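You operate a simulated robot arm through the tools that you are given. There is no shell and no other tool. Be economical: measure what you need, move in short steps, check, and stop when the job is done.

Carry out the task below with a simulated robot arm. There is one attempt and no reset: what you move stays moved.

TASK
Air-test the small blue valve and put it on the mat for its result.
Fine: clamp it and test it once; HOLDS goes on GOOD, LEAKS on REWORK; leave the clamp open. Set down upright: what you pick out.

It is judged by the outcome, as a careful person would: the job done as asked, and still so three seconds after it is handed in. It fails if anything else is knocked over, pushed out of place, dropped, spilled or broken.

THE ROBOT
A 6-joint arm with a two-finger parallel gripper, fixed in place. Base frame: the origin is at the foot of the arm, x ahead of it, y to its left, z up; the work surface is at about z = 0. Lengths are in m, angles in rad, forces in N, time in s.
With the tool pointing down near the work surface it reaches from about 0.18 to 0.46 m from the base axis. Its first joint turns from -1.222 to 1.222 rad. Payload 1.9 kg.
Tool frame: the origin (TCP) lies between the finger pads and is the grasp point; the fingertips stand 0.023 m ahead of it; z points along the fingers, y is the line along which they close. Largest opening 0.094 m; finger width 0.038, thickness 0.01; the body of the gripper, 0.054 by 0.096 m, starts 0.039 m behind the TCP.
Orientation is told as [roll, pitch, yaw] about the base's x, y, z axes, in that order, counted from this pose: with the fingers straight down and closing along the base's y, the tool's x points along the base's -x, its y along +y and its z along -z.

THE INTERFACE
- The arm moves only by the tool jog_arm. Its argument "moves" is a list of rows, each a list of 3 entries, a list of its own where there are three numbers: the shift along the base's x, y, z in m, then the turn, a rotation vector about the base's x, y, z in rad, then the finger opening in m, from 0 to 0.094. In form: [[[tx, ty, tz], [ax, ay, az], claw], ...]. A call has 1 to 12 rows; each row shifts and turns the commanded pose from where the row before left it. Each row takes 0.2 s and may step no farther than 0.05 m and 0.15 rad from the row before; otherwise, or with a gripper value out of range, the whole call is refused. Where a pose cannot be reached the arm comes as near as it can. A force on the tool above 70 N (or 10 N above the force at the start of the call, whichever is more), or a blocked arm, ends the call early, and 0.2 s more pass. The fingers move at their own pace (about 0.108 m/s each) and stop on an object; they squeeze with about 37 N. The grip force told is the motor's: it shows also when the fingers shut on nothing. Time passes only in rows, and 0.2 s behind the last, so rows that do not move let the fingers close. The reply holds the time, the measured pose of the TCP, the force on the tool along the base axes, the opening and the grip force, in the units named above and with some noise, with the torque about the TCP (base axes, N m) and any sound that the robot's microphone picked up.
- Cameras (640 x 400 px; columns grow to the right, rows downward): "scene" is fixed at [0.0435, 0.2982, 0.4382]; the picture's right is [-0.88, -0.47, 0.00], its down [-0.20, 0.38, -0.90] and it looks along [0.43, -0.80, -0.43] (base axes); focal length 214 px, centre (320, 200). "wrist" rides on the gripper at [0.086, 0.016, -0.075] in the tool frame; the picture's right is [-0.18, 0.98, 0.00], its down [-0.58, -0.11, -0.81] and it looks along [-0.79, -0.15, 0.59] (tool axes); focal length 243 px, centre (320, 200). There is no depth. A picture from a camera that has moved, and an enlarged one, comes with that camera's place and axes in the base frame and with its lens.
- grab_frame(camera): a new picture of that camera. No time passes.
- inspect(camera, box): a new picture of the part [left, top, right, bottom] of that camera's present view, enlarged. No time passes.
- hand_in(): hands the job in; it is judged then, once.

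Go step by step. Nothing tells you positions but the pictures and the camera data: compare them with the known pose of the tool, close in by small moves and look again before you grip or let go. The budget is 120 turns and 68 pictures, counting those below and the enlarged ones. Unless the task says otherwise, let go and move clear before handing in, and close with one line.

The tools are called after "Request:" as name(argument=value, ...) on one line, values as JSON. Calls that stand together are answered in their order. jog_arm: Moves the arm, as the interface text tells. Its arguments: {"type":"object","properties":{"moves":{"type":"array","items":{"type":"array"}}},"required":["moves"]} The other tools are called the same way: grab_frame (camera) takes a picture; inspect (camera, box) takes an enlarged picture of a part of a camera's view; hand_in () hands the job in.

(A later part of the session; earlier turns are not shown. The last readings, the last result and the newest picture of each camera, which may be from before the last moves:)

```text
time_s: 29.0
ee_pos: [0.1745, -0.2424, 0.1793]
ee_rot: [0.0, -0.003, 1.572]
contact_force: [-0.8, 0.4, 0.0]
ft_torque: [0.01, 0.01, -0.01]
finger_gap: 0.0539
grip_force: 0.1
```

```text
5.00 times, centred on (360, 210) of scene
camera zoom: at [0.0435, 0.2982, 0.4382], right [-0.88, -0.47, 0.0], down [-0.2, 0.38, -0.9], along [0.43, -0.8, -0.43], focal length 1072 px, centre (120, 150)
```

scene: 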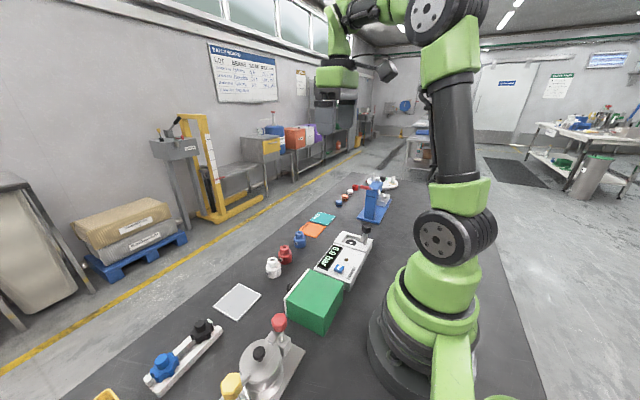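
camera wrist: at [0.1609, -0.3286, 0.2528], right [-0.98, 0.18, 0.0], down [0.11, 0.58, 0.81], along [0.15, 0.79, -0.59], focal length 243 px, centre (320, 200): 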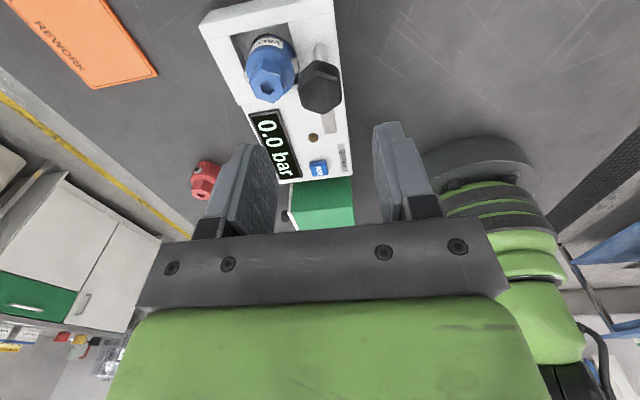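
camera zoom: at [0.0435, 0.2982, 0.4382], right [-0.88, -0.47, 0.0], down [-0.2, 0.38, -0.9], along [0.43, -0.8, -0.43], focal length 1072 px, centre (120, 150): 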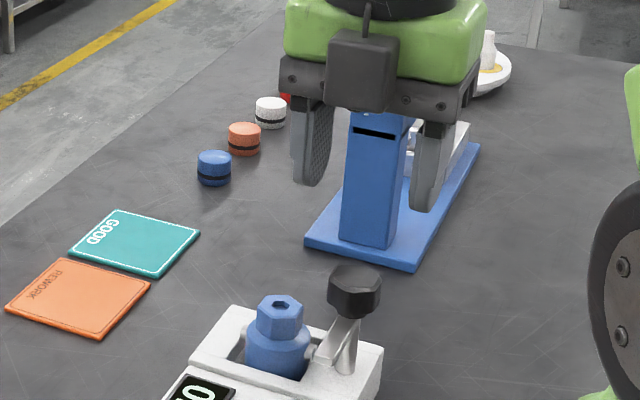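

The knob is within 1 mm of the TCP. I'm lowering in two stages, with the tips staying above the valve top.

Request:
jog_arm(moves=[[[0, 0.001, -0.04], [0, 0, 0], 0.05], [[0, 0, -0.025], [0, 0, 0], 0.05], [[0, 0, 0], [0, 0, 0], 0.05]])

Request:
inspect(camera="wrist", box=[200, 40, 440, 210])

Request:
inspect(camera="scene", box=[330, 195, 390, 245])

```text
time_s: 29.8
ee_pos: [0.1736, -0.2382, 0.1117]
ee_rot: [-0.003, -0.002, 1.57]
contact_force: [0.2, 0.0, 0.2]
ft_torque: [-0.03, 0.01, 0.02]
finger_gap: 0.0498
grip_force: 0.0
```

```text
2.35 times, centred on (320, 125) of wrist
camera zoom: at [0.1601, -0.3265, 0.1866], right [-0.98, 0.19, 0.0], down [0.11, 0.58, 0.81], along [0.15, 0.79, -0.59], focal length 571 px, centre (320, 376)
```

zoom: 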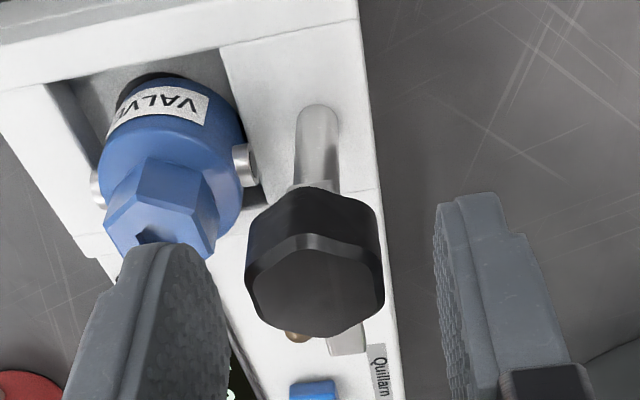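

```text
8.00 times, centred on (360, 220) of scene
camera zoom: at [0.0435, 0.2982, 0.4382], right [-0.88, -0.47, 0.0], down [-0.2, 0.38, -0.9], along [0.43, -0.8, -0.43], focal length 1716 px, centre (0, 40)
```

zoom: 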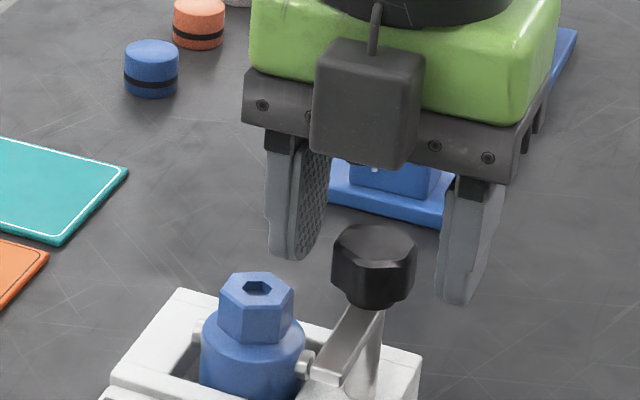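

A dark crescent shows beside the valve base, perhaps the seal ring peeking out on the -y side. I'm checking the centring before clamping.

Request:
inspect(camera="wrist", box=[210, 50, 310, 140])

```text
4.44 times, centred on (260, 95) of wrist
camera zoom: at [0.1601, -0.3265, 0.1866], right [-0.98, 0.19, 0.0], down [0.11, 0.58, 0.81], along [0.15, 0.79, -0.59], focal length 1078 px, centre (587, 667)
```

zoom: 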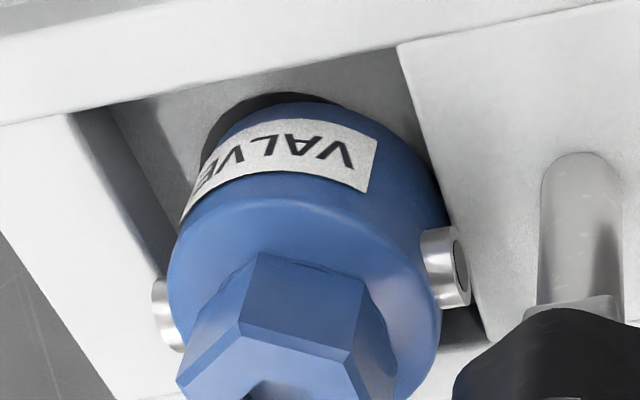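

The ring peeks out toward -y/+x, so the valve sits about 4–5 mm off centre, toward (-0.002, +0.004). I'll regrip it slightly higher, re-centre it by (+0.0022, -0.0043) and then clamp.

Request:
jog_arm(moves=[[[0, 0, 0.045], [0, 0, 0], 0.054], [[0, 0, 0.015], [0, 0, -0.1428], 0.054], [[0.02, 0.0025, 0], [0, 0, -0.1428], 0.054], [[0.02, 0.0025, 0], [0, 0, -0.1428], 0.054], [[0, 0, 0], [0, 0, -0.1428], 0.054], [[0, 0, 0], [0, 0, -0.1428], 0.054], [[0, 0, 0], [0, 0, -0.1428], 0.054], [[0, 0, 0], [0, 0, -0.1428], 0.054], [[0, 0, 0], [0, 0, -0.1428], 0.054], [[0, 0, 0], [0, 0, -0.1428], 0.054], [[0, 0, 0], [0, 0, -0.1428], 0.054], [[0, 0, 0], [0, 0, -0.1428], 0.054]])

Request:
jog_arm(moves=[[[0, 0, -0.045], [0, 0, 0], 0.054], [[0, 0, -0.03], [0, 0, 0], 0.054], [[0, 0, 0], [0, 0, 0], 0.054]])

Request:
inspect(camera="scene", box=[330, 205, 380, 250])

```text
time_s: 32.4
ee_pos: [0.2155, -0.2359, 0.1728]
ee_rot: [0.0, -0.003, -0.003]
contact_force: [0.8, 0.4, -0.2]
ft_torque: [0.02, -0.03, 0.0]
finger_gap: 0.0542
grip_force: 0.1
```

```text
time_s: 33.2
ee_pos: [0.215, -0.2355, 0.0973]
ee_rot: [-0.001, -0.003, -0.001]
contact_force: [-0.9, -0.1, -0.3]
ft_torque: [0.03, 0.02, 0.01]
finger_gap: 0.0543
grip_force: 0.1
```

```text
8.89 times, centred on (355, 228) of scene
camera zoom: at [0.0435, 0.2982, 0.4382], right [-0.88, -0.47, 0.0], down [-0.2, 0.38, -0.9], along [0.43, -0.8, -0.43], focal length 1906 px, centre (9, -44)
```

zoom: 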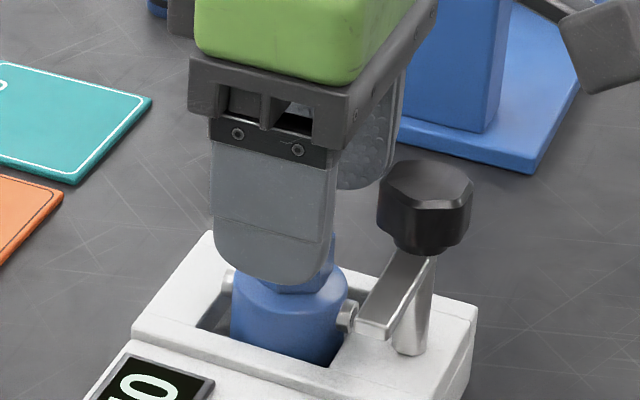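

Request:
jog_arm(moves=[[[0, 0, -0.02], [0, 0, 0], 0.054], [[0, 0, -0.011], [0, 0, 0], 0.054], [[0, 0, 0], [0, 0, 0], 0.044], [[0, 0, 0], [0, 0, 0], 0.02], [[0, 0, 0], [0, 0, 0], 0.02], [[0, 0, 0.0025], [0, 0, 0], 0.02], [[0.0011, -0.0022, 0], [0, 0, 0], 0.02], [[0.0011, -0.0021, 0], [0, 0, 0], 0.02], [[0, 0, 0], [0, 0, 0], 0.02]])

Request:
inspect(camera="scene", box=[335, 220, 371, 250])

```text
time_s: 35.2
ee_pos: [0.2171, -0.2402, 0.0686]
ee_rot: [0.0, -0.002, -0.002]
contact_force: [0.1, -0.8, -0.6]
ft_torque: [0.03, 0.04, 0.06]
finger_gap: 0.0379
grip_force: 37.0
```

```text
13.33 times, centred on (353, 235) of scene
camera zoom: at [0.0435, 0.2982, 0.4382], right [-0.88, -0.47, 0.0], down [-0.2, 0.38, -0.9], along [0.43, -0.8, -0.43], focal length 2860 px, centre (-120, -267)
```

zoom: 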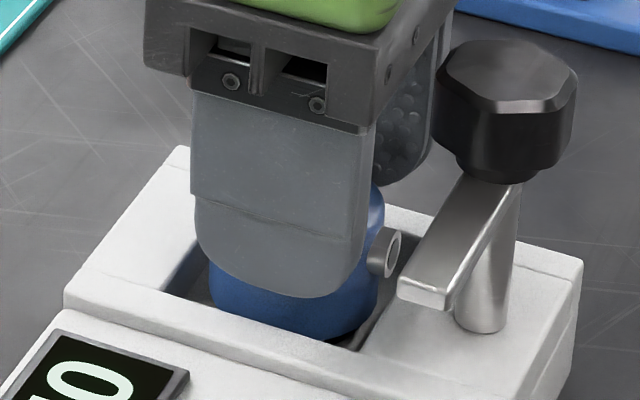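

Centred against the ring's line of sight. I'm lowering to contact gently.

Request:
jog_arm(moves=[[[0, 0, -0.0015], [0, 0, 0], 0.02], [[0, 0, -0.0008], [0, 0, 0], 0.02], [[0, 0, 0], [0, 0, 0], 0.02]])

Request:
jog_arm(moves=[[[0, 0, -0.0006], [0, 0, 0], 0.02], [[0, 0, 0], [0, 0, 0], 0.02]])

```text
time_s: 36.0
ee_pos: [0.2163, -0.239, 0.0676]
ee_rot: [-0.001, 0.0, -0.002]
contact_force: [-0.9, 0.5, -0.4]
ft_torque: [-0.03, -0.01, 0.0]
finger_gap: 0.0381
grip_force: 37.2
```

```text
time_s: 36.6
ee_pos: [0.216, -0.2387, 0.0666]
ee_rot: [-0.002, -0.002, -0.002]
contact_force: [1.5, 2.1, 4.1]
ft_torque: [0.04, -0.07, 0.03]
finger_gap: 0.0384
grip_force: 36.9
```

Light contact of about 4 N, so it is seated. I'm releasing and rising, then turning to look over the knob again.

Request:
jog_arm(moves=[[[0, 0, 0], [0, 0, 0], 0.036], [[0, 0, 0], [0, 0, 0], 0.042], [[0, 0, 0], [0, 0, 0], 0.052], [[0, 0, 0], [0, 0, 0], 0.054], [[0, 0, 0.03], [0, 0, 0], 0.054], [[0, 0, 0.045], [0, 0, 0], 0.054], [[0, 0, 0.03], [0, 0, 0], 0.054]])

Request:
jog_arm(moves=[[[-0.021, 0, 0], [0, 0, 0.1428], 0.054], [[-0.0212, -0.0007, 0], [0, 0, 0.1428], 0.054], [[0, 0, 0], [0, 0, 0.1428], 0.054], [[0, 0, 0], [0, 0, 0.1428], 0.054], [[0, 0, 0], [0, 0, 0.1428], 0.054], [[0, 0, 0], [0, 0, 0.1428], 0.054], [[0, 0, 0], [0, 0, 0.1428], 0.054], [[0, 0, 0], [0, 0, 0.1428], 0.054], [[0, 0, 0], [0, 0, 0.1428], 0.054], [[0, 0, 0], [0, 0, 0.1428], 0.054], [[0, 0, 0], [0, 0, 0.1428], 0.054], [[0, 0, -0.03], [0, 0, 0], 0.054]])

Request:
jog_arm(moves=[[[0, 0, -0.03], [0, 0, 0], 0.05], [[0, 0, 0], [0, 0, 0], 0.05]])

Request:
inspect(camera="wrist", box=[200, 40, 440, 210])

```text
time_s: 38.2
ee_pos: [0.2175, -0.2404, 0.1709]
ee_rot: [0.0, -0.002, -0.001]
contact_force: [-0.1, -0.5, -0.9]
ft_torque: [0.0, 0.04, -0.02]
finger_gap: 0.0537
grip_force: 0.1
```

```text
time_s: 40.8
ee_pos: [0.1747, -0.2398, 0.1407]
ee_rot: [-0.002, -0.003, 1.569]
contact_force: [0.1, 0.8, 0.0]
ft_torque: [-0.02, 0.02, -0.01]
finger_gap: 0.054
grip_force: 0.2
```

```text
time_s: 41.4
ee_pos: [0.1735, -0.2408, 0.1119]
ee_rot: [0.0, -0.001, 1.569]
contact_force: [-0.6, 0.4, 1.2]
ft_torque: [0.01, -0.02, 0.03]
finger_gap: 0.0498
grip_force: 0.0
```

```text
2.35 times, centred on (320, 125) of wrist
camera zoom: at [0.161, -0.3276, 0.1869], right [-0.98, 0.19, 0.0], down [0.11, 0.58, 0.81], along [0.15, 0.79, -0.59], focal length 571 px, centre (320, 376)
```

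zoom: 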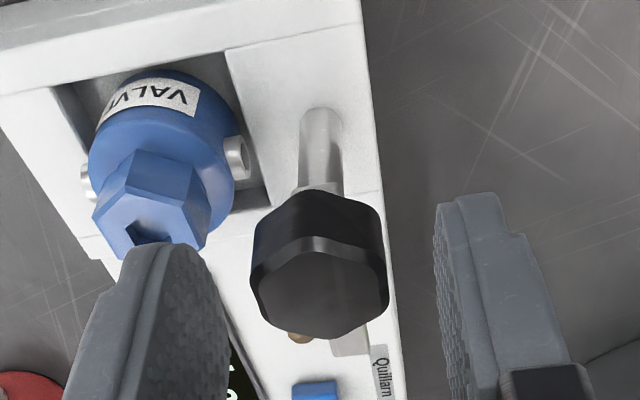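

The ring is fully covered now. I'm shifting 2 mm to the knob centre, lowering and closing on the knob.

Request:
jog_arm(moves=[[[0.002, 0, -0.006], [0, 0, 0], 0.05], [[0, 0, -0.0045], [0, 0, 0], 0.05], [[0, 0, 0], [0, 0, 0], 0.035], [[0, 0, 0], [0, 0, 0], 0.02], [[0, 0, 0], [0, 0, 0], 0.02]])

Request:
inspect(camera="scene", box=[330, 200, 385, 250])

```text
time_s: 42.6
ee_pos: [0.1769, -0.2405, 0.1003]
ee_rot: [0.003, -0.005, 1.568]
contact_force: [-28.0, -0.6, 3.7]
ft_torque: [0.37, 0.15, 0.03]
finger_gap: 0.0324
grip_force: 14.7
```

```text
8.00 times, centred on (358, 225) of scene
camera zoom: at [0.0435, 0.2982, 0.4382], right [-0.88, -0.47, 0.0], down [-0.2, 0.38, -0.9], along [0.43, -0.8, -0.43], focal length 1716 px, centre (20, 0)
```

zoom: 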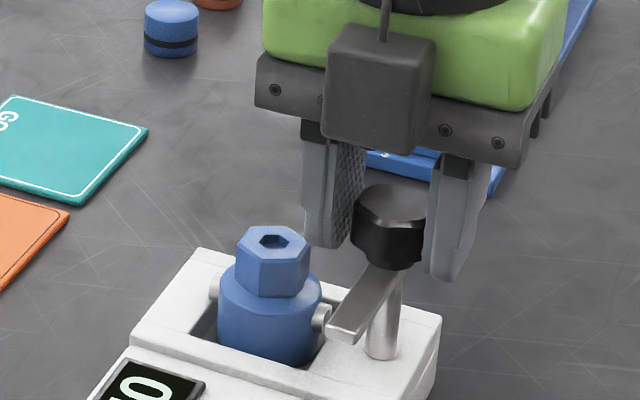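

The side force says the knob centre is slightly toward -x, so I'm shifting to balance.

Request:
jog_arm(moves=[[[-0.001, 0, 0], [0, 0, 0], 0.02], [[0, 0, 0], [0, 0, 0], 0.02]])

```text
time_s: 43.2
ee_pos: [0.1759, -0.2407, 0.1006]
ee_rot: [0.0, -0.004, 1.568]
contact_force: [-25.3, 0.5, -8.7]
ft_torque: [0.07, -0.02, 0.07]
finger_gap: 0.0318
grip_force: 13.0
```

Request:
jog_arm(moves=[[[-0.0015, 0, 0], [0, 0, 0], 0.02], [[0, 0, 0], [0, 0, 0], 0.02]])

```text
time_s: 43.8
ee_pos: [0.1743, -0.2406, 0.1013]
ee_rot: [-0.002, -0.001, 1.568]
contact_force: [-10.9, 0.0, -8.3]
ft_torque: [0.75, 0.3, 0.01]
finger_gap: 0.0298
grip_force: 44.9
```

Gripped at 0.030 and nearly balanced. I'm turning the knob in small steps.

Request:
jog_arm(moves=[[[-0.0006, 0, 0], [0, 0, 0], 0.02], [[0, 0, 0], [0, 0, -0.1], 0.02], [[0, 0, 0], [0, 0, -0.12], 0.02], [[0, 0, 0], [0, 0, -0.12], 0.02], [[0, 0, 0], [0, 0, 0], 0.02]])

Request:
inspect(camera="scene", box=[330, 200, 385, 250])

```text
time_s: 45.0
ee_pos: [0.174, -0.2401, 0.1016]
ee_rot: [-0.003, 0.001, 1.228]
contact_force: [34.1, -3.9, -28.3]
ft_torque: [0.02, 0.32, -0.05]
finger_gap: 0.0301
grip_force: 45.0
```

```text
8.00 times, centred on (358, 225) of scene
camera zoom: at [0.0436, 0.2981, 0.4383], right [-0.88, -0.47, 0.0], down [-0.2, 0.38, -0.9], along [0.43, -0.8, -0.43], focal length 1716 px, centre (20, 0)
```

zoom: 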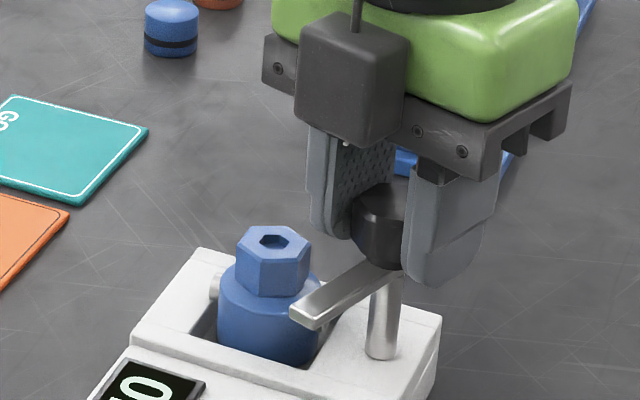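

The bar swings with the knob. I'm trimming the side load and continuing.

Request:
jog_arm(moves=[[[0.0007, 0, -0.0006], [0, 0, -0.1], 0.02], [[0, 0, 0], [0, 0, -0.12], 0.02], [[0, 0, 0], [0, 0, -0.12], 0.02], [[0, 0, 0], [0, 0, 0], 0.02]])

Request:
inspect(camera="scene", box=[330, 200, 385, 250])

```text
time_s: 46.0
ee_pos: [0.1746, -0.2416, 0.1008]
ee_rot: [-0.002, -0.002, 0.886]
contact_force: [3.6, 0.3, 30.1]
ft_torque: [0.21, 0.11, -0.05]
finger_gap: 0.0298
grip_force: 44.8
```

```text
8.00 times, centred on (358, 225) of scene
camera zoom: at [0.0435, 0.2982, 0.4382], right [-0.88, -0.47, 0.0], down [-0.2, 0.38, -0.9], along [0.43, -0.8, -0.43], focal length 1716 px, centre (20, 0)
```

zoom: 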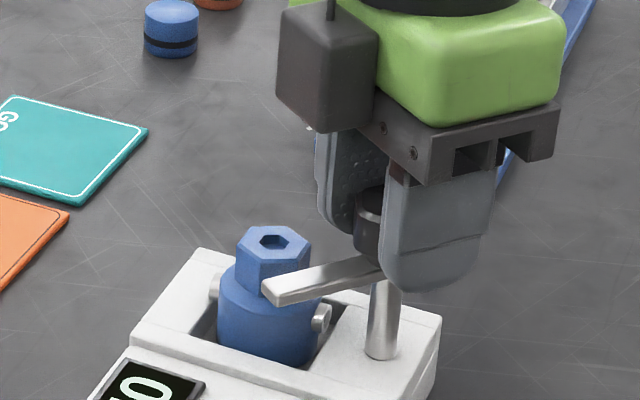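

Request:
jog_arm(moves=[[[0, 0, 0.0003], [0, 0, -0.12], 0.02], [[0, 0, 0], [0, 0, -0.12], 0.02], [[0, 0, 0], [0, 0, -0.12], 0.02], [[0, 0, 0], [0, 0, 0], 0.02]])

Request:
inspect(camera="scene", box=[330, 200, 385, 250])

```text
time_s: 47.0
ee_pos: [0.1739, -0.2406, 0.1003]
ee_rot: [-0.001, -0.002, 0.527]
contact_force: [-6.0, -22.1, -1.4]
ft_torque: [0.66, -0.81, -0.01]
finger_gap: 0.0299
grip_force: 44.9
```

```text
8.00 times, centred on (358, 225) of scene
camera zoom: at [0.0435, 0.2982, 0.4382], right [-0.88, -0.47, 0.0], down [-0.2, 0.38, -0.9], along [0.43, -0.8, -0.43], focal length 1716 px, centre (20, 0)
```

zoom: 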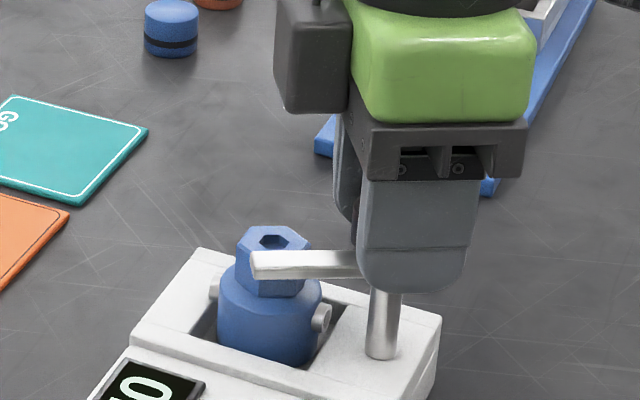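

Request:
jog_arm(moves=[[[0, -0.0003, 0], [0, 0, -0.1], 0.02], [[0, 0, 0], [0, 0, 0], 0.02]])

Request:
jog_arm(moves=[[[0, 0, 0], [0, 0, -0.08], 0.02], [[0, 0, 0], [0, 0, 0], 0.02]])

Request:
inspect(camera="scene", box=[338, 215, 374, 245])

```text
time_s: 47.6
ee_pos: [0.1746, -0.2401, 0.1015]
ee_rot: [-0.003, -0.003, 0.429]
contact_force: [-14.5, -22.4, 3.2]
ft_torque: [-0.22, 0.62, -0.05]
finger_gap: 0.0297
grip_force: 45.4
```

```text
time_s: 48.2
ee_pos: [0.1755, -0.2405, 0.1004]
ee_rot: [-0.003, -0.002, 0.345]
contact_force: [-19.5, -13.9, 20.7]
ft_torque: [0.14, 0.17, -0.02]
finger_gap: 0.03
grip_force: 45.4
```

```text
13.33 times, centred on (356, 230) of scene
camera zoom: at [0.0435, 0.2982, 0.4382], right [-0.88, -0.47, 0.0], down [-0.2, 0.38, -0.9], along [0.43, -0.8, -0.43], focal length 2860 px, centre (-160, -200)
```

zoom: 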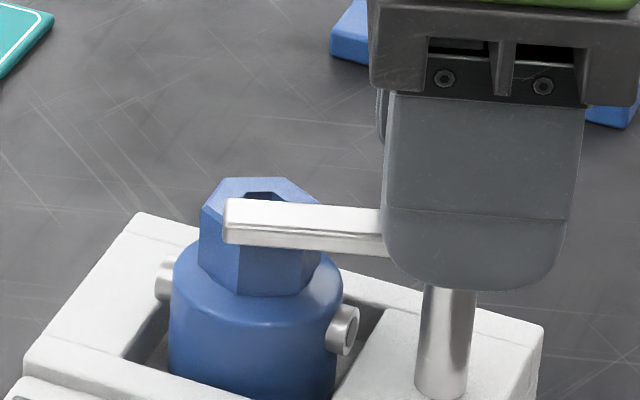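

The bar is passing over the hex top with no resistance, so I'm continuing to the clamped position.

Request:
jog_arm(moves=[[[-0.0004, -0.0002, 0.0002], [0, 0, -0.1], 0.02], [[0, 0, 0], [0, 0, -0.1], 0.02], [[0, 0, 0], [0, 0, 0], 0.02]])

Request:
jog_arm(moves=[[[0, 0, 0], [0, 0, -0.1], 0.02], [[0, 0, 0], [0, 0, -0.04], 0.02], [[0, 0, 0], [0, 0, 0], 0.02]])

Request:
inspect(camera="scene", box=[318, 215, 378, 290])

```text
time_s: 49.0
ee_pos: [0.1747, -0.2398, 0.1003]
ee_rot: [0.002, -0.002, 0.146]
contact_force: [-7.0, 2.9, 9.0]
ft_torque: [-0.09, -0.86, -0.02]
finger_gap: 0.0298
grip_force: 45.1
```

```text
time_s: 49.8
ee_pos: [0.1732, -0.2398, 0.0998]
ee_rot: [0.003, -0.001, 0.006]
contact_force: [13.5, 26.4, 10.4]
ft_torque: [-0.18, -0.36, -0.01]
finger_gap: 0.0298
grip_force: 45.3
```

```text
5.33 times, centred on (348, 252) of scene
camera zoom: at [0.0435, 0.2982, 0.4382], right [-0.88, -0.47, 0.0], down [-0.2, 0.38, -0.9], along [0.43, -0.8, -0.43], focal length 1144 px, centre (171, -80)
```

zoom: 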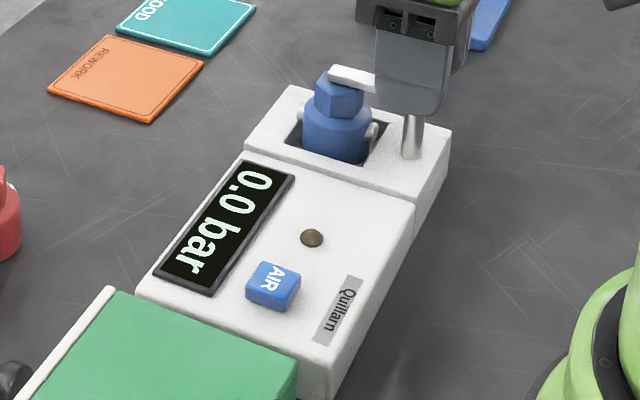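

Request:
inspect(camera="scene", box=[338, 218, 368, 243])

```text
16.00 times, centred on (353, 230) of scene
camera zoom: at [0.0435, 0.2982, 0.4382], right [-0.88, -0.47, 0.0], down [-0.2, 0.38, -0.9], along [0.43, -0.8, -0.43], focal length 3432 px, centre (-208, -288)
```

zoom: 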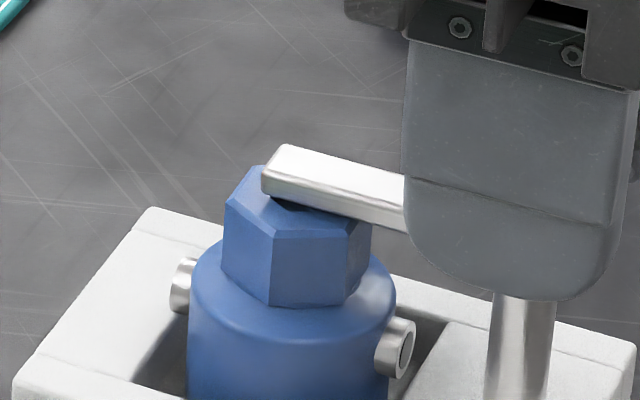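

The bar lies across the valve top at 90°. I'll probe gently for the clamp's end stop.

Request:
jog_arm(moves=[[[-0.0003, -0.0005, 0], [0, 0, -0.06], 0.02], [[0, 0, 0], [0, 0, 0], 0.02]])

```text
time_s: 50.4
ee_pos: [0.1731, -0.2403, 0.0997]
ee_rot: [0.005, 0.003, -0.054]
contact_force: [9.9, 47.7, 20.7]
ft_torque: [0.05, -0.71, 0.06]
finger_gap: 0.0297
grip_force: 45.1
```

Request:
jog_arm(moves=[[[0, 0.001, 0], [0, 0, -0.06], 0.02], [[0, 0, 0], [0, 0, 0], 0.02]])

Request:
inspect(camera="scene", box=[338, 218, 368, 243])

```text
time_s: 51.0
ee_pos: [0.1728, -0.24, 0.0999]
ee_rot: [0.004, 0.005, -0.113]
contact_force: [-8.7, 23.7, 1.0]
ft_torque: [0.17, 0.74, 0.13]
finger_gap: 0.0296
grip_force: 44.3
```

```text
16.00 times, centred on (353, 230) of scene
camera zoom: at [0.0435, 0.2982, 0.4382], right [-0.88, -0.47, 0.0], down [-0.2, 0.38, -0.9], along [0.43, -0.8, -0.43], focal length 3432 px, centre (-208, -288)
```

zoom: 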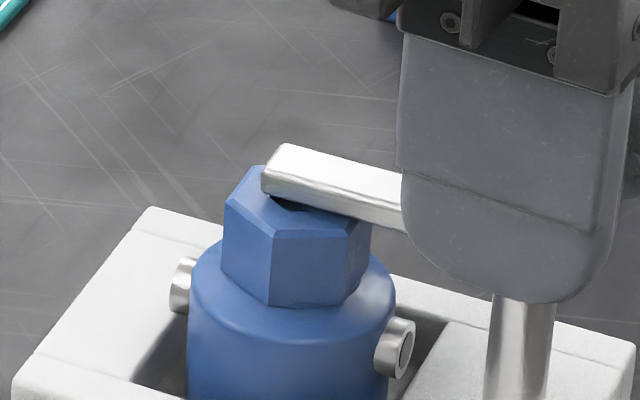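

The bar stayed put while the torque rose, so that's the end stop and it is clamped. I'm releasing the knob, rising and moving over the AIR button with closed fingers.

Request:
jog_arm(moves=[[[0, 0, 0], [0, 0, 0], 0.045], [[0, 0, 0], [0, 0, 0], 0.05], [[0, 0, 0.03], [0, 0, 0], 0.05], [[0, 0, 0.045], [0, 0, 0.113], 0.05], [[0.009, 0.045, 0], [0, 0, 0], 0.0], [[0.009, 0.045, 0], [0, 0, 0], 0.0], [[0.009, 0.045, -0.005], [0, 0, 0], 0.0], [[0, 0, -0.04], [0, 0, 0], 0.0], [[0, 0, -0.01], [0, 0, 0], 0.0], [[0, 0, 0], [0, 0, 0], 0.0]])

Request:
grab_frame(camera="wrist")

Request:
inspect(camera="scene", box=[314, 210, 386, 285])

```text
time_s: 53.2
ee_pos: [0.1984, -0.1041, 0.1225]
ee_rot: [0.0, -0.002, 0.002]
contact_force: [0.2, 0.4, 0.7]
ft_torque: [0.01, 0.04, -0.01]
finger_gap: 0.0001
grip_force: 36.8
```

```text
10 pictures are left
camera wrist: at [0.1141, -0.0889, 0.1969], right [0.18, 0.98, 0.0], down [0.58, -0.11, 0.81], along [0.79, -0.15, -0.59], focal length 243 px, centre (320, 200)
```

wrist: 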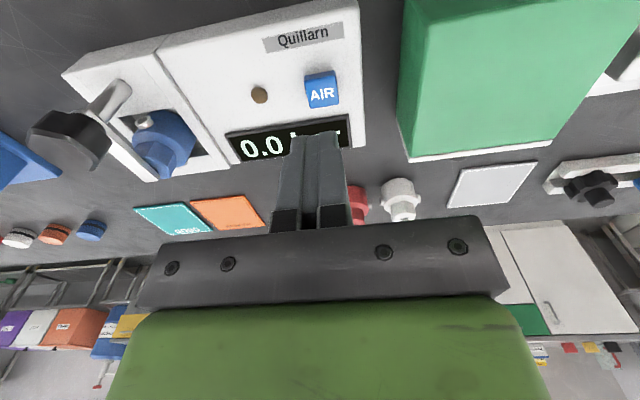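

```text
5.33 times, centred on (350, 248) of scene
camera zoom: at [0.0435, 0.2982, 0.4382], right [-0.88, -0.47, 0.0], down [-0.2, 0.38, -0.9], along [0.43, -0.8, -0.43], focal length 1144 px, centre (160, -53)
```

zoom: 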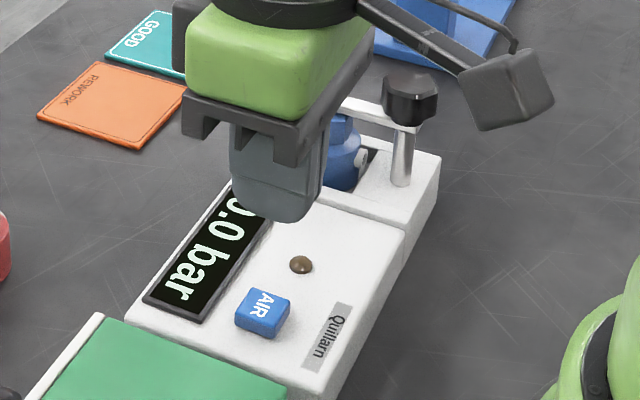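

The AIR button is right under the fingertips. I'm pressing down in small steps.

Request:
jog_arm(moves=[[[0.001, 0, -0.025], [0, 0, 0], 0.0], [[0, 0, -0.015], [0, 0, 0], 0.0], [[0, 0, -0.005], [0, 0, 0], 0.0], [[0, 0, -0.003], [0, 0, 0], 0.0], [[0, 0, -0.002], [0, 0, 0], 0.0], [[0, 0, 0], [0, 0, 0], 0.0]])

```text
time_s: 54.6
ee_pos: [0.2023, -0.1059, 0.0713]
ee_rot: [-0.001, -0.001, 0.002]
contact_force: [-0.9, -0.3, -0.4]
ft_torque: [-0.01, 0.0, 0.0]
finger_gap: 0.0
grip_force: 36.5
```

Request:
jog_arm(moves=[[[0, 0, -0.002], [0, 0, 0], 0.0], [[0, 0, -0.002], [0, 0, 0], 0.0], [[0, 0, 0], [0, 0, 0], 0.0]])

```text
time_s: 55.4
ee_pos: [0.2007, -0.106, 0.0666]
ee_rot: [-0.002, -0.002, 0.001]
contact_force: [0.2, -0.1, 0.7]
ft_torque: [0.0, -0.03, 0.05]
finger_gap: 0.0
grip_force: 36.9
```

Request:
jog_arm(moves=[[[0, 0, -0.0015], [0, 0, 0], 0.0], [[0, 0, -0.0015], [0, 0, 0], 0.0], [[0, 0, 0], [0, 0, 0], 0.0]])

```text
time_s: 56.2
ee_pos: [0.2019, -0.1052, 0.0643]
ee_rot: [0.0, -0.002, 0.001]
contact_force: [-0.5, 0.3, 0.5]
ft_torque: [-0.02, 0.0, -0.02]
finger_gap: 0.0
grip_force: 37.2
```

Request:
jog_arm(moves=[[[0, 0, -0.001], [0, 0, 0], 0.0], [[0, 0, -0.001], [0, 0, 0], 0.0], [[0, 0, 0], [0, 0, 0], 0.0]])

```text
time_s: 57.0
ee_pos: [0.2014, -0.1049, 0.0618]
ee_rot: [-0.001, -0.001, 0.002]
contact_force: [-0.3, -0.2, -0.1]
ft_torque: [0.0, 0.01, -0.04]
finger_gap: 0.0
grip_force: 37.4
```

Request:
inspect(camera="scene", box=[314, 225, 374, 285])

```text
6.67 times, centred on (344, 255) of scene
camera zoom: at [0.0435, 0.2982, 0.4382], right [-0.88, -0.47, 0.0], down [-0.2, 0.38, -0.9], along [0.43, -0.8, -0.43], focal length 1430 px, centre (160, -167)
```

zoom: 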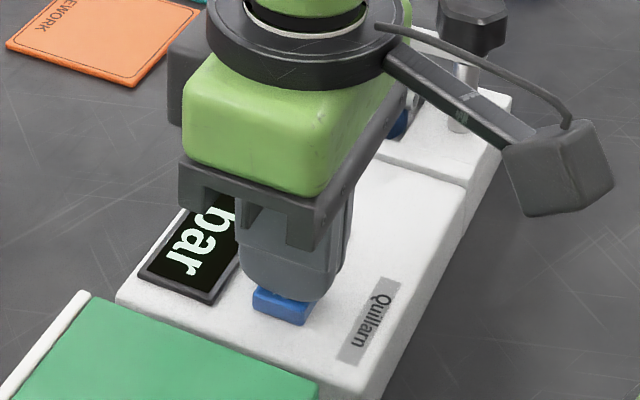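

The fingertip is right over the button, just above it. I'm continuing down.

Request:
jog_arm(moves=[[[0, 0.001, -0.001], [0, 0, 0], 0.0], [[0, 0, -0.001], [0, 0, 0], 0.0], [[0, 0, -0.001], [0, 0, 0], 0.0], [[0, 0, 0], [0, 0, 0], 0.0]])

```text
time_s: 58.0
ee_pos: [0.2009, -0.1047, 0.0583]
ee_rot: [0.002, -0.001, -0.002]
contact_force: [-1.4, 1.0, 1.6]
ft_torque: [0.02, 0.03, 0.0]
finger_gap: 0.0
grip_force: 37.4
heard: click
```

Click: the test has started. I'm rising off the button and moving back over the knob so I can read the display.

Request:
jog_arm(moves=[[[0, 0, 0.03], [0, 0, 0], 0.0], [[0, 0, 0.045], [0, 0, 0], 0.0], [[0, 0, 0.04], [0, 0, 0], 0.0], [[-0.0095, -0.045, 0], [0, 0, 0], 0.05], [[-0.0095, -0.045, 0], [0, 0, 0], 0.05], [[-0.0085, -0.046, 0], [0, 0, 0], 0.05], [[0, 0, 0], [0, 0, 0], 0.05]])

Request:
inspect(camera="scene", box=[314, 210, 386, 285])

```text
time_s: 59.6
ee_pos: [0.1751, -0.244, 0.1719]
ee_rot: [0.0, -0.002, 0.001]
contact_force: [0.0, 0.5, -1.1]
ft_torque: [-0.01, 0.04, 0.01]
finger_gap: 0.05
grip_force: 0.1
```

```text
5.33 times, centred on (350, 248) of scene
camera zoom: at [0.0435, 0.2982, 0.4382], right [-0.88, -0.47, 0.0], down [-0.2, 0.38, -0.9], along [0.43, -0.8, -0.43], focal length 1144 px, centre (160, -53)
```

zoom: 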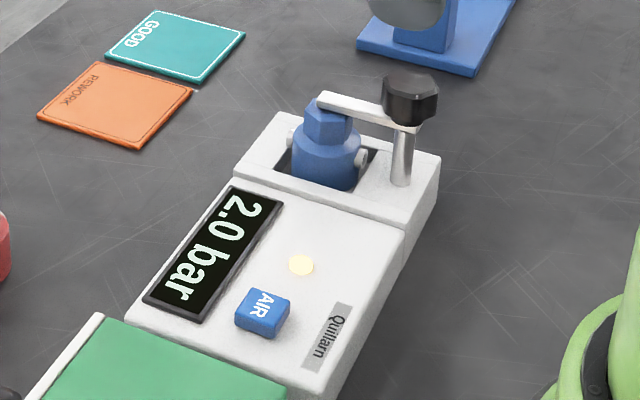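

The display reads 2.0 bar with the lamp lit, so the test is running. I'll wait for the verdict.

Request:
jog_arm(moves=[[[0, 0, 0], [0, 0, 0], 0.05], [[0, 0, 0], [0, 0, 0], 0.05], [[0, 0, 0], [0, 0, 0], 0.05], [[0, 0, 0], [0, 0, 0], 0.05], [[0, 0, 0], [0, 0, 0], 0.05], [[0, 0, 0], [0, 0, 0], 0.05], [[0, 0, 0], [0, 0, 0], 0.05], [[0, 0, 0], [0, 0, 0], 0.05], [[0, 0, 0], [0, 0, 0], 0.05], [[0, 0, 0], [0, 0, 0], 0.05], [[0, 0, 0], [0, 0, 0], 0.05], [[0, 0, 0], [0, 0, 0], 0.05]])

Request:
jog_arm(moves=[[[0, 0, 0], [0, 0, 0], 0.05], [[0, 0, 0], [0, 0, 0], 0.05], [[0, 0, 0], [0, 0, 0], 0.05], [[0, 0, 0], [0, 0, 0], 0.05], [[0, 0, 0], [0, 0, 0], 0.05], [[0, 0, 0], [0, 0, 0], 0.05], [[0, 0, 0], [0, 0, 0], 0.05], [[0, 0, 0], [0, 0, 0], 0.05], [[0, 0, 0], [0, 0, 0], 0.05], [[0, 0, 0], [0, 0, 0], 0.05]])

Request:
inspect(camera="scene", box=[314, 210, 386, 285])

```text
time_s: 62.2
ee_pos: [0.1756, -0.2423, 0.1733]
ee_rot: [0.0, -0.002, 0.001]
contact_force: [-0.4, 0.6, -0.6]
ft_torque: [0.01, 0.04, 0.0]
finger_gap: 0.0498
grip_force: 0.1
```

```text
time_s: 64.4
ee_pos: [0.1754, -0.2433, 0.1731]
ee_rot: [-0.001, -0.002, 0.0]
contact_force: [0.5, -0.6, 0.7]
ft_torque: [0.03, 0.01, 0.0]
finger_gap: 0.0503
grip_force: 0.1
```

```text
5.33 times, centred on (350, 248) of scene
camera zoom: at [0.0435, 0.2982, 0.4382], right [-0.88, -0.47, 0.0], down [-0.2, 0.38, -0.9], along [0.43, -0.8, -0.43], focal length 1144 px, centre (160, -53)
```

zoom: 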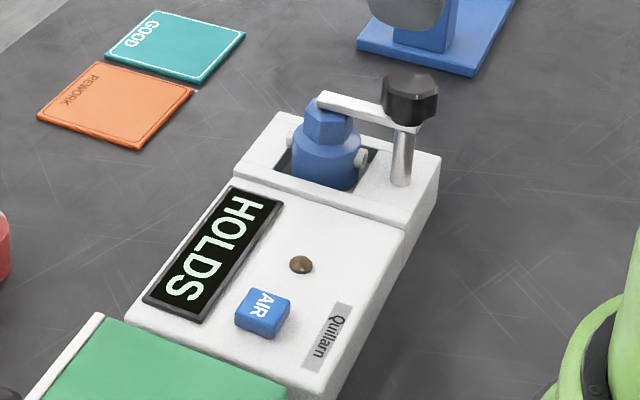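

HOLDS, so it goes on GOOD. I'm gripping the knob again at yaw 0 to swing the clamp open.

Request:
jog_arm(moves=[[[-0.002, 0.003, -0.03], [0, 0, 0], 0.05], [[0, 0, -0.03], [0, 0, 0], 0.05], [[0, 0, -0.0125], [0, 0, 0], 0.05], [[0, 0, 0], [0, 0, 0], 0.036], [[0, 0, 0], [0, 0, 0], 0.02], [[0, 0, 0], [0, 0, 0], 0.02]])

```text
time_s: 65.8
ee_pos: [0.1732, -0.2397, 0.1016]
ee_rot: [-0.003, -0.003, 0.002]
contact_force: [0.2, -15.9, -16.9]
ft_torque: [0.22, -1.07, -0.08]
finger_gap: 0.0297
grip_force: 45.1
```

Request:
jog_arm(moves=[[[0, -0.0005, -0.0003], [0, 0, 0.1], 0.02], [[0, 0, 0], [0, 0, 0.12], 0.02], [[0, 0, 0], [0, 0, 0.12], 0.02], [[0, 0, 0], [0, 0, 0.12], 0.02], [[0, 0, 0], [0, 0, 0], 0.02]])

Request:
jog_arm(moves=[[[0, 0, 0], [0, 0, 0.12], 0.02], [[0, 0, 0], [0, 0, 0.12], 0.02], [[0, 0, 0], [0, 0, 0.12], 0.02], [[0, 0, 0], [0, 0, 0.12], 0.02], [[0, 0, 0], [0, 0, 0], 0.02]])

```text
time_s: 67.0
ee_pos: [0.174, -0.2414, 0.1017]
ee_rot: [-0.01, -0.003, 0.465]
contact_force: [6.5, -42.3, -22.8]
ft_torque: [0.34, 0.21, -0.03]
finger_gap: 0.03
grip_force: 44.6
```

```text
time_s: 68.2
ee_pos: [0.1742, -0.242, 0.1023]
ee_rot: [-0.014, 0.001, 0.946]
contact_force: [30.4, -18.3, 20.6]
ft_torque: [-0.01, -0.02, -0.04]
finger_gap: 0.03
grip_force: 45.3
```

Request:
jog_arm(moves=[[[0.0006, -0.0003, 0], [0, 0, 0.12], 0.02], [[0, 0, 0], [0, 0, 0.12], 0.02], [[0, 0, 0], [0, 0, 0], 0.02]])

Request:
jog_arm(moves=[[[0, 0, 0], [0, 0, 0.12], 0.02], [[0, 0, 0], [0, 0, 0.12], 0.02], [[0, 0, 0], [0, 0, 0.1], 0.02], [[0, 0, 0], [0, 0, 0.03], 0.02], [[0, 0, 0], [0, 0, 0], 0.02]])

```text
time_s: 69.0
ee_pos: [0.175, -0.2411, 0.1012]
ee_rot: [-0.01, 0.004, 1.184]
contact_force: [24.1, -23.0, 21.1]
ft_torque: [0.31, -0.06, -0.05]
finger_gap: 0.03
grip_force: 44.7
```

```text
time_s: 70.2
ee_pos: [0.1746, -0.2403, 0.1014]
ee_rot: [-0.008, 0.007, 1.557]
contact_force: [63.2, -6.9, 1.0]
ft_torque: [0.68, -0.04, -0.22]
finger_gap: 0.03
grip_force: 45.2
```

The torque shows it's at the open stop. I'm easing the side load, releasing, rising and checking.

Request:
jog_arm(moves=[[[0.001, 0, 0], [0, 0, 0], 0.02], [[0, 0, 0], [0, 0, 0], 0.045], [[0, 0, 0], [0, 0, 0], 0.05], [[0, 0, 0.03], [0, 0, 0], 0.05], [[0, 0, 0.045], [0, 0, 0], 0.054], [[0, 0, 0], [0, 0, 0], 0.054]])

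Request:
grab_frame(camera="wrist")

```text
time_s: 71.6
ee_pos: [0.1725, -0.2396, 0.1767]
ee_rot: [0.0, -0.001, 1.551]
contact_force: [0.2, 0.1, -0.8]
ft_torque: [0.02, 0.02, -0.01]
finger_gap: 0.0539
grip_force: 0.0
```

```text
5 pictures are left
camera wrist: at [0.1575, -0.3258, 0.2515], right [-0.98, 0.2, 0.0], down [0.12, 0.58, 0.81], along [0.16, 0.79, -0.59], focal length 243 px, centre (320, 200)
```

wrist: 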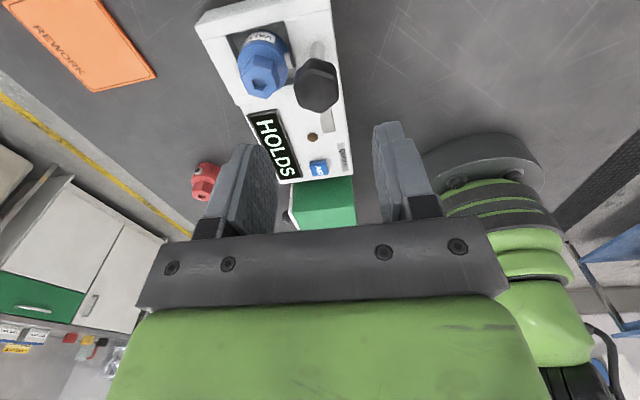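

The clamp is open and the valve still stands in the nest. I'm returning to yaw 0 above the valve.

Request:
jog_arm(moves=[[[0.02, 0, 0], [0, 0, -0.141], 0.054], [[0.0235, 0, 0], [0, 0, -0.141], 0.054], [[0, 0, 0], [0, 0, -0.141], 0.054], [[0, 0, 0], [0, 0, -0.141], 0.054], [[0, 0, 0], [0, 0, -0.141], 0.054], [[0, 0, 0], [0, 0, -0.141], 0.054], [[0, 0, 0], [0, 0, -0.141], 0.054], [[0, 0, 0], [0, 0, -0.141], 0.054], [[0, 0, 0], [0, 0, -0.141], 0.054], [[0, 0, 0], [0, 0, -0.141], 0.054], [[0, 0, 0], [0, 0, -0.141], 0.054]])

Request:
jog_arm(moves=[[[0, 0, -0.045], [0, 0, 0], 0.054], [[0, 0, 0], [0, 0, 0], 0.054]])

Request:
jog_arm(moves=[[[0, 0, 0], [0, 0, 0], 0.054]])

Request:
jog_arm(moves=[[[0, 0, 0], [0, 0, 0], 0.054]])

```text
time_s: 74.0
ee_pos: [0.2169, -0.2383, 0.176]
ee_rot: [0.0, -0.002, -0.001]
contact_force: [0.4, 0.2, -0.4]
ft_torque: [0.01, -0.02, 0.02]
finger_gap: 0.0541
grip_force: 0.1
```

```text
time_s: 74.6
ee_pos: [0.2157, -0.2372, 0.1305]
ee_rot: [0.0, -0.003, 0.0]
contact_force: [0.2, 1.4, 0.1]
ft_torque: [-0.02, 0.04, 0.02]
finger_gap: 0.054
grip_force: 0.0
```

```text
time_s: 75.0
ee_pos: [0.2171, -0.2371, 0.1298]
ee_rot: [0.0, -0.002, 0.001]
contact_force: [0.8, -0.1, 0.7]
ft_torque: [-0.01, 0.01, -0.01]
finger_gap: 0.0542
grip_force: 0.1
```

```text
time_s: 75.4
ee_pos: [0.2169, -0.238, 0.1316]
ee_rot: [0.0, -0.002, -0.001]
contact_force: [-0.6, 0.4, -0.2]
ft_torque: [0.02, -0.01, 0.04]
finger_gap: 0.0541
grip_force: 0.1
```

I'm correcting y by -1.6 mm, descending and gripping the body.

Request:
jog_arm(moves=[[[0, -0.0016, -0.03], [0, 0, 0], 0.054], [[0, 0, -0.02], [0, 0, 0], 0.054], [[0, 0, -0.0138], [0, 0, 0], 0.054], [[0, 0, 0], [0, 0, 0], 0.044], [[0, 0, 0], [0, 0, 0], 0.02], [[0, 0, 0], [0, 0, 0], 0.02], [[0, 0, 0.003], [0, 0, 0], 0.02], [[0, 0, 0], [0, 0, 0], 0.02]])

```text
time_s: 77.2
ee_pos: [0.2187, -0.2399, 0.0699]
ee_rot: [0.0, -0.003, 0.001]
contact_force: [0.1, 0.8, -1.1]
ft_torque: [-0.04, -0.02, 0.0]
finger_gap: 0.0379
grip_force: 37.1
```

The valve is held. The GOOD mat spans about x 0.35–0.426, y -0.407 to -0.324, which is near the reach limit. I'll lift and see how far the tool gets straight down.

Request:
jog_arm(moves=[[[0, 0, 0.03], [0, 0, 0], 0.02], [[0, 0, 0.045], [0, 0, 0], 0.02], [[0, 0, 0.025], [0, 0, 0], 0.02], [[0.04, -0.02, 0], [0, 0, -0.14], 0.02], [[0.04, -0.02, 0], [0, 0, -0.14], 0.02], [[0.03, -0.02, -0.02], [0, 0, -0.14], 0.02], [[0.03, -0.02, -0.02], [0, 0, -0.14], 0.02], [[0, 0, 0], [0, 0, -0.14], 0.02], [[0, 0, 0], [0, 0, 0], 0.02]])

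```text
time_s: 79.2
ee_pos: [0.3461, -0.307, 0.1308]
ee_rot: [-0.003, -0.002, -0.701]
contact_force: [0.0, 0.8, -0.9]
ft_torque: [0.05, 0.02, -0.01]
finger_gap: 0.0383
grip_force: 37.2
out of reach, approached as far as the arm can: row 7
```

Straight down stops at r≈0.463, while the mat needs about 0.50. The fingers can tilt about their closing axis, so I'll set the valve down at its old free spot and regrip with the tool leaning outward.

Request:
jog_arm(moves=[[[0.0, 0.045, 0], [0, 0, 0.1], 0.02], [[0.01, 0.045, 0], [0, 0, 0.1], 0.02], [[0.01, 0.042, 0], [0, 0, 0.06], 0.02], [[0, 0, 0], [0, 0, 0], 0.02]])

```text
time_s: 80.2
ee_pos: [0.3664, -0.1751, 0.1323]
ee_rot: [0.0, -0.004, -0.438]
contact_force: [0.4, 0.7, -1.7]
ft_torque: [0.01, 0.04, 0.0]
finger_gap: 0.0384
grip_force: 37.1
```

Request:
jog_arm(moves=[[[0, 0, -0.04], [0, 0, 0], 0.02], [[0, 0, -0.03], [0, 0, 0], 0.02], [[0, 0, -0.016], [0, 0, 0], 0.02], [[0, 0, 0], [0, 0, 0], 0.02]])

Request:
jog_arm(moves=[[[0, 0, -0.001], [0, 0, 0], 0.02], [[0, 0, -0.001], [0, 0, 0], 0.02], [[0, 0, 0], [0, 0, 0], 0.02]])

```text
time_s: 81.2
ee_pos: [0.3686, -0.1754, 0.0459]
ee_rot: [0.001, -0.005, -0.439]
contact_force: [-3.4, 3.5, 17.9]
ft_torque: [0.12, 0.1, 0.0]
finger_gap: 0.038
grip_force: 36.7
```

```text
time_s: 82.0
ee_pos: [0.3676, -0.1767, 0.0437]
ee_rot: [0.0, -0.006, -0.437]
contact_force: [4.5, 1.8, 30.0]
ft_torque: [-0.03, -0.31, 0.02]
finger_gap: 0.0383
grip_force: 36.9
```

Seated on the table. I'm releasing, rising, tilting 0.35 rad outward and checking the pose.

Request:
jog_arm(moves=[[[0, 0, 0.0012], [0, 0, 0], 0.02], [[0, 0, 0], [0, 0, 0], 0.034], [[0, 0, 0], [0, 0, 0], 0.042], [[0, 0, 0], [0, 0, 0], 0.054], [[0, 0, 0], [0, 0, 0], 0.06], [[0, 0, 0.03], [0, 0, 0], 0.06], [[0, 0, 0.03], [0, 0, 0], 0.06], [[0, 0, 0], [-0.0495, -0.1057, 0], 0.06], [[0, 0, 0], [-0.0495, -0.1057, 0], 0.06], [[0, 0, 0], [-0.0495, -0.1057, 0], 0.06], [[0, 0, 0], [0, 0, 0], 0.06]])

Request:
grab_frame(camera="wrist")

```text
time_s: 84.4
ee_pos: [0.3663, -0.1773, 0.1022]
ee_rot: [0.0, -0.354, -0.439]
contact_force: [0.1, -0.2, -0.7]
ft_torque: [-0.01, -0.03, 0.01]
finger_gap: 0.0601
grip_force: 0.0
```

```text
4 pictures are left
camera wrist: at [0.2796, -0.1161, 0.144], right [0.58, 0.82, 0.06], down [0.19, -0.21, 0.96], along [0.79, -0.54, -0.28], focal length 243 px, centre (320, 200)
```

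wrist: 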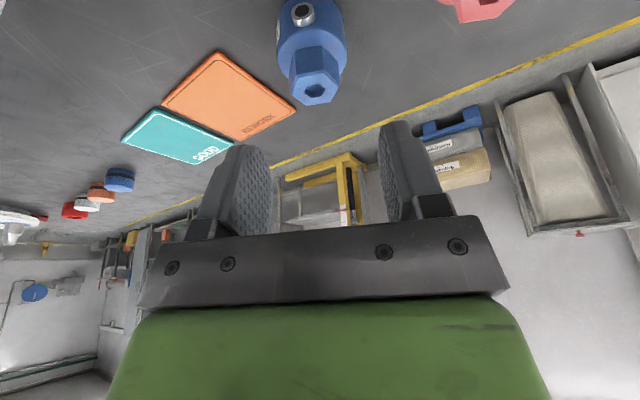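

The valve is upright and centred below. I'm descending with the tilted gripper and gripping.

Request:
jog_arm(moves=[[[0.001, 0, -0.03], [0, 0, 0], 0.06], [[0, 0, -0.02], [0, 0, 0], 0.06], [[0, 0, -0.01], [0, 0, 0], 0.06], [[0, 0, -0.004], [0, 0, 0], 0.06], [[0, 0, 0], [0, 0, 0], 0.045], [[0, 0, 0], [0, 0, 0], 0.02], [[0, 0, 0], [0, 0, 0], 0.02]])

```text
time_s: 86.0
ee_pos: [0.3678, -0.1764, 0.0404]
ee_rot: [0.001, -0.352, -0.439]
contact_force: [-0.3, -0.5, 0.5]
ft_torque: [0.03, 0.02, 0.02]
finger_gap: 0.0382
grip_force: 36.9
```

Gripped with tilt. I'm lifting and moving over GOOD, turning with the azimuth.

Request:
jog_arm(moves=[[[0, 0, 0.03], [0, 0, 0], 0.02], [[0, 0, 0.03], [0, 0, 0], 0.02], [[0.002, -0.037, 0], [0, 0, -0.08], 0.02], [[0.002, -0.037, 0], [0, 0, -0.08], 0.02], [[0.002, -0.037, 0], [0, 0, -0.08], 0.02], [[0.002, -0.037, 0], [0, 0, -0.08], 0.02], [[0.002, -0.0336, 0], [0, 0, 0], 0.02], [[0, 0, 0], [0, 0, 0], 0.02]])

```text
time_s: 87.8
ee_pos: [0.3759, -0.3559, 0.0986]
ee_rot: [0.0, -0.351, -0.759]
contact_force: [-0.4, 0.3, -0.6]
ft_torque: [-0.01, 0.01, 0.01]
finger_gap: 0.038
grip_force: 36.7
```

It reaches. I'm lowering to just above the mat and checking.

Request:
jog_arm(moves=[[[0, 0, -0.025], [0, 0, 0], 0.02], [[0, 0, -0.02], [0, 0, 0], 0.02], [[0, 0, 0], [0, 0, 0], 0.02]])

Request:
inspect(camera="scene", box=[300, 180, 370, 240])

```text
time_s: 88.6
ee_pos: [0.3738, -0.3533, 0.0547]
ee_rot: [0.002, -0.352, -0.76]
contact_force: [-0.1, 0.0, -0.9]
ft_torque: [-0.03, 0.01, 0.0]
finger_gap: 0.038
grip_force: 36.9
out of reach, approached as far as the arm can: row 2
```

```text
6.67 times, centred on (335, 210) of scene
camera zoom: at [0.0435, 0.2982, 0.4382], right [-0.88, -0.47, 0.0], down [-0.2, 0.38, -0.9], along [0.43, -0.8, -0.43], focal length 1430 px, centre (220, 133)
```

zoom: 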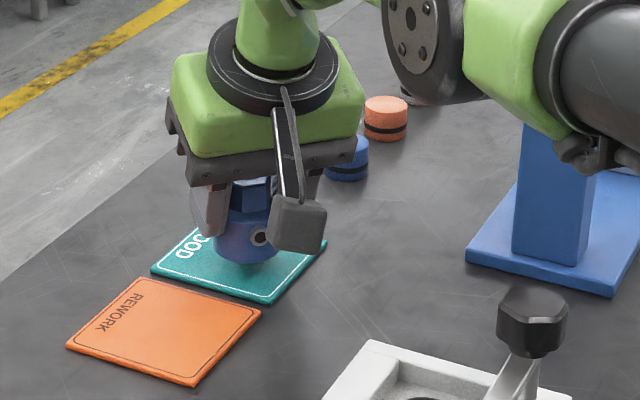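

It's over the mat with margin, right at the reach limit. I'll ease 4 mm inward and lower in small steps to contact.

Request:
jog_arm(moves=[[[-0.0025, 0.0022, -0.003], [0, 0, 0], 0.02], [[-0.001, 0.0008, -0.004], [0, 0, 0], 0.02], [[0, 0, 0], [0, 0, 0], 0.02]])

Request:
jog_arm(moves=[[[-0.0005, 0.0005, -0.0015], [0, 0, 0], 0.02], [[0, 0, 0], [0, 0, 0], 0.02]])

```text
time_s: 89.4
ee_pos: [0.3704, -0.3512, 0.0476]
ee_rot: [0.0, -0.351, -0.76]
contact_force: [-0.1, -0.3, -0.6]
ft_torque: [-0.01, -0.02, -0.01]
finger_gap: 0.0382
grip_force: 37.4
```

```text
time_s: 90.0
ee_pos: [0.3701, -0.3497, 0.0467]
ee_rot: [-0.001, -0.355, -0.761]
contact_force: [-0.2, 0.2, -0.5]
ft_torque: [0.01, 0.02, 0.01]
finger_gap: 0.0383
grip_force: 37.0
```

Request:
jog_arm(moves=[[[0, 0, -0.0015], [0, 0, 0], 0.02], [[0, 0, 0], [0, 0, 0], 0.02]])

Request:
jog_arm(moves=[[[0, 0, -0.001], [0, 0, 0], 0.02], [[0, 0, 0], [0, 0, 0], 0.02]])

```text
time_s: 90.6
ee_pos: [0.3713, -0.3508, 0.0457]
ee_rot: [-0.001, -0.352, -0.762]
contact_force: [0.4, -0.5, -1.4]
ft_torque: [-0.01, -0.04, 0.01]
finger_gap: 0.038
grip_force: 37.1
```

```text
time_s: 91.2
ee_pos: [0.3704, -0.3504, 0.0438]
ee_rot: [0.0, -0.351, -0.759]
contact_force: [-0.7, 0.0, 0.5]
ft_torque: [0.02, -0.03, 0.02]
finger_gap: 0.038
grip_force: 37.0
```

Request:
jog_arm(moves=[[[0, 0, -0.0008], [0, 0, 0], 0.02], [[0, 0, 0], [0, 0, 0], 0.02]])

Request:
inspect(camera="scene", box=[310, 195, 360, 235])

```text
time_s: 91.8
ee_pos: [0.3701, -0.3504, 0.0438]
ee_rot: [0.0, -0.356, -0.759]
contact_force: [-9.5, 9.4, 20.2]
ft_torque: [0.32, 0.39, -0.01]
finger_gap: 0.0381
grip_force: 37.1
```

```text
10.00 times, centred on (335, 215) of scene
camera zoom: at [0.0435, 0.2982, 0.4382], right [-0.88, -0.47, 0.0], down [-0.2, 0.38, -0.9], along [0.43, -0.8, -0.43], focal length 2145 px, centre (170, 50)
```

zoom: 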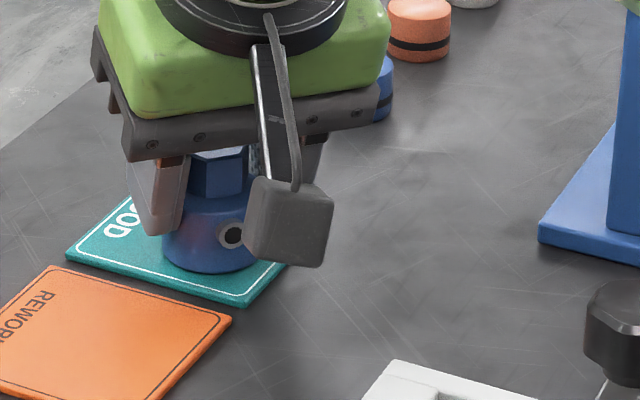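

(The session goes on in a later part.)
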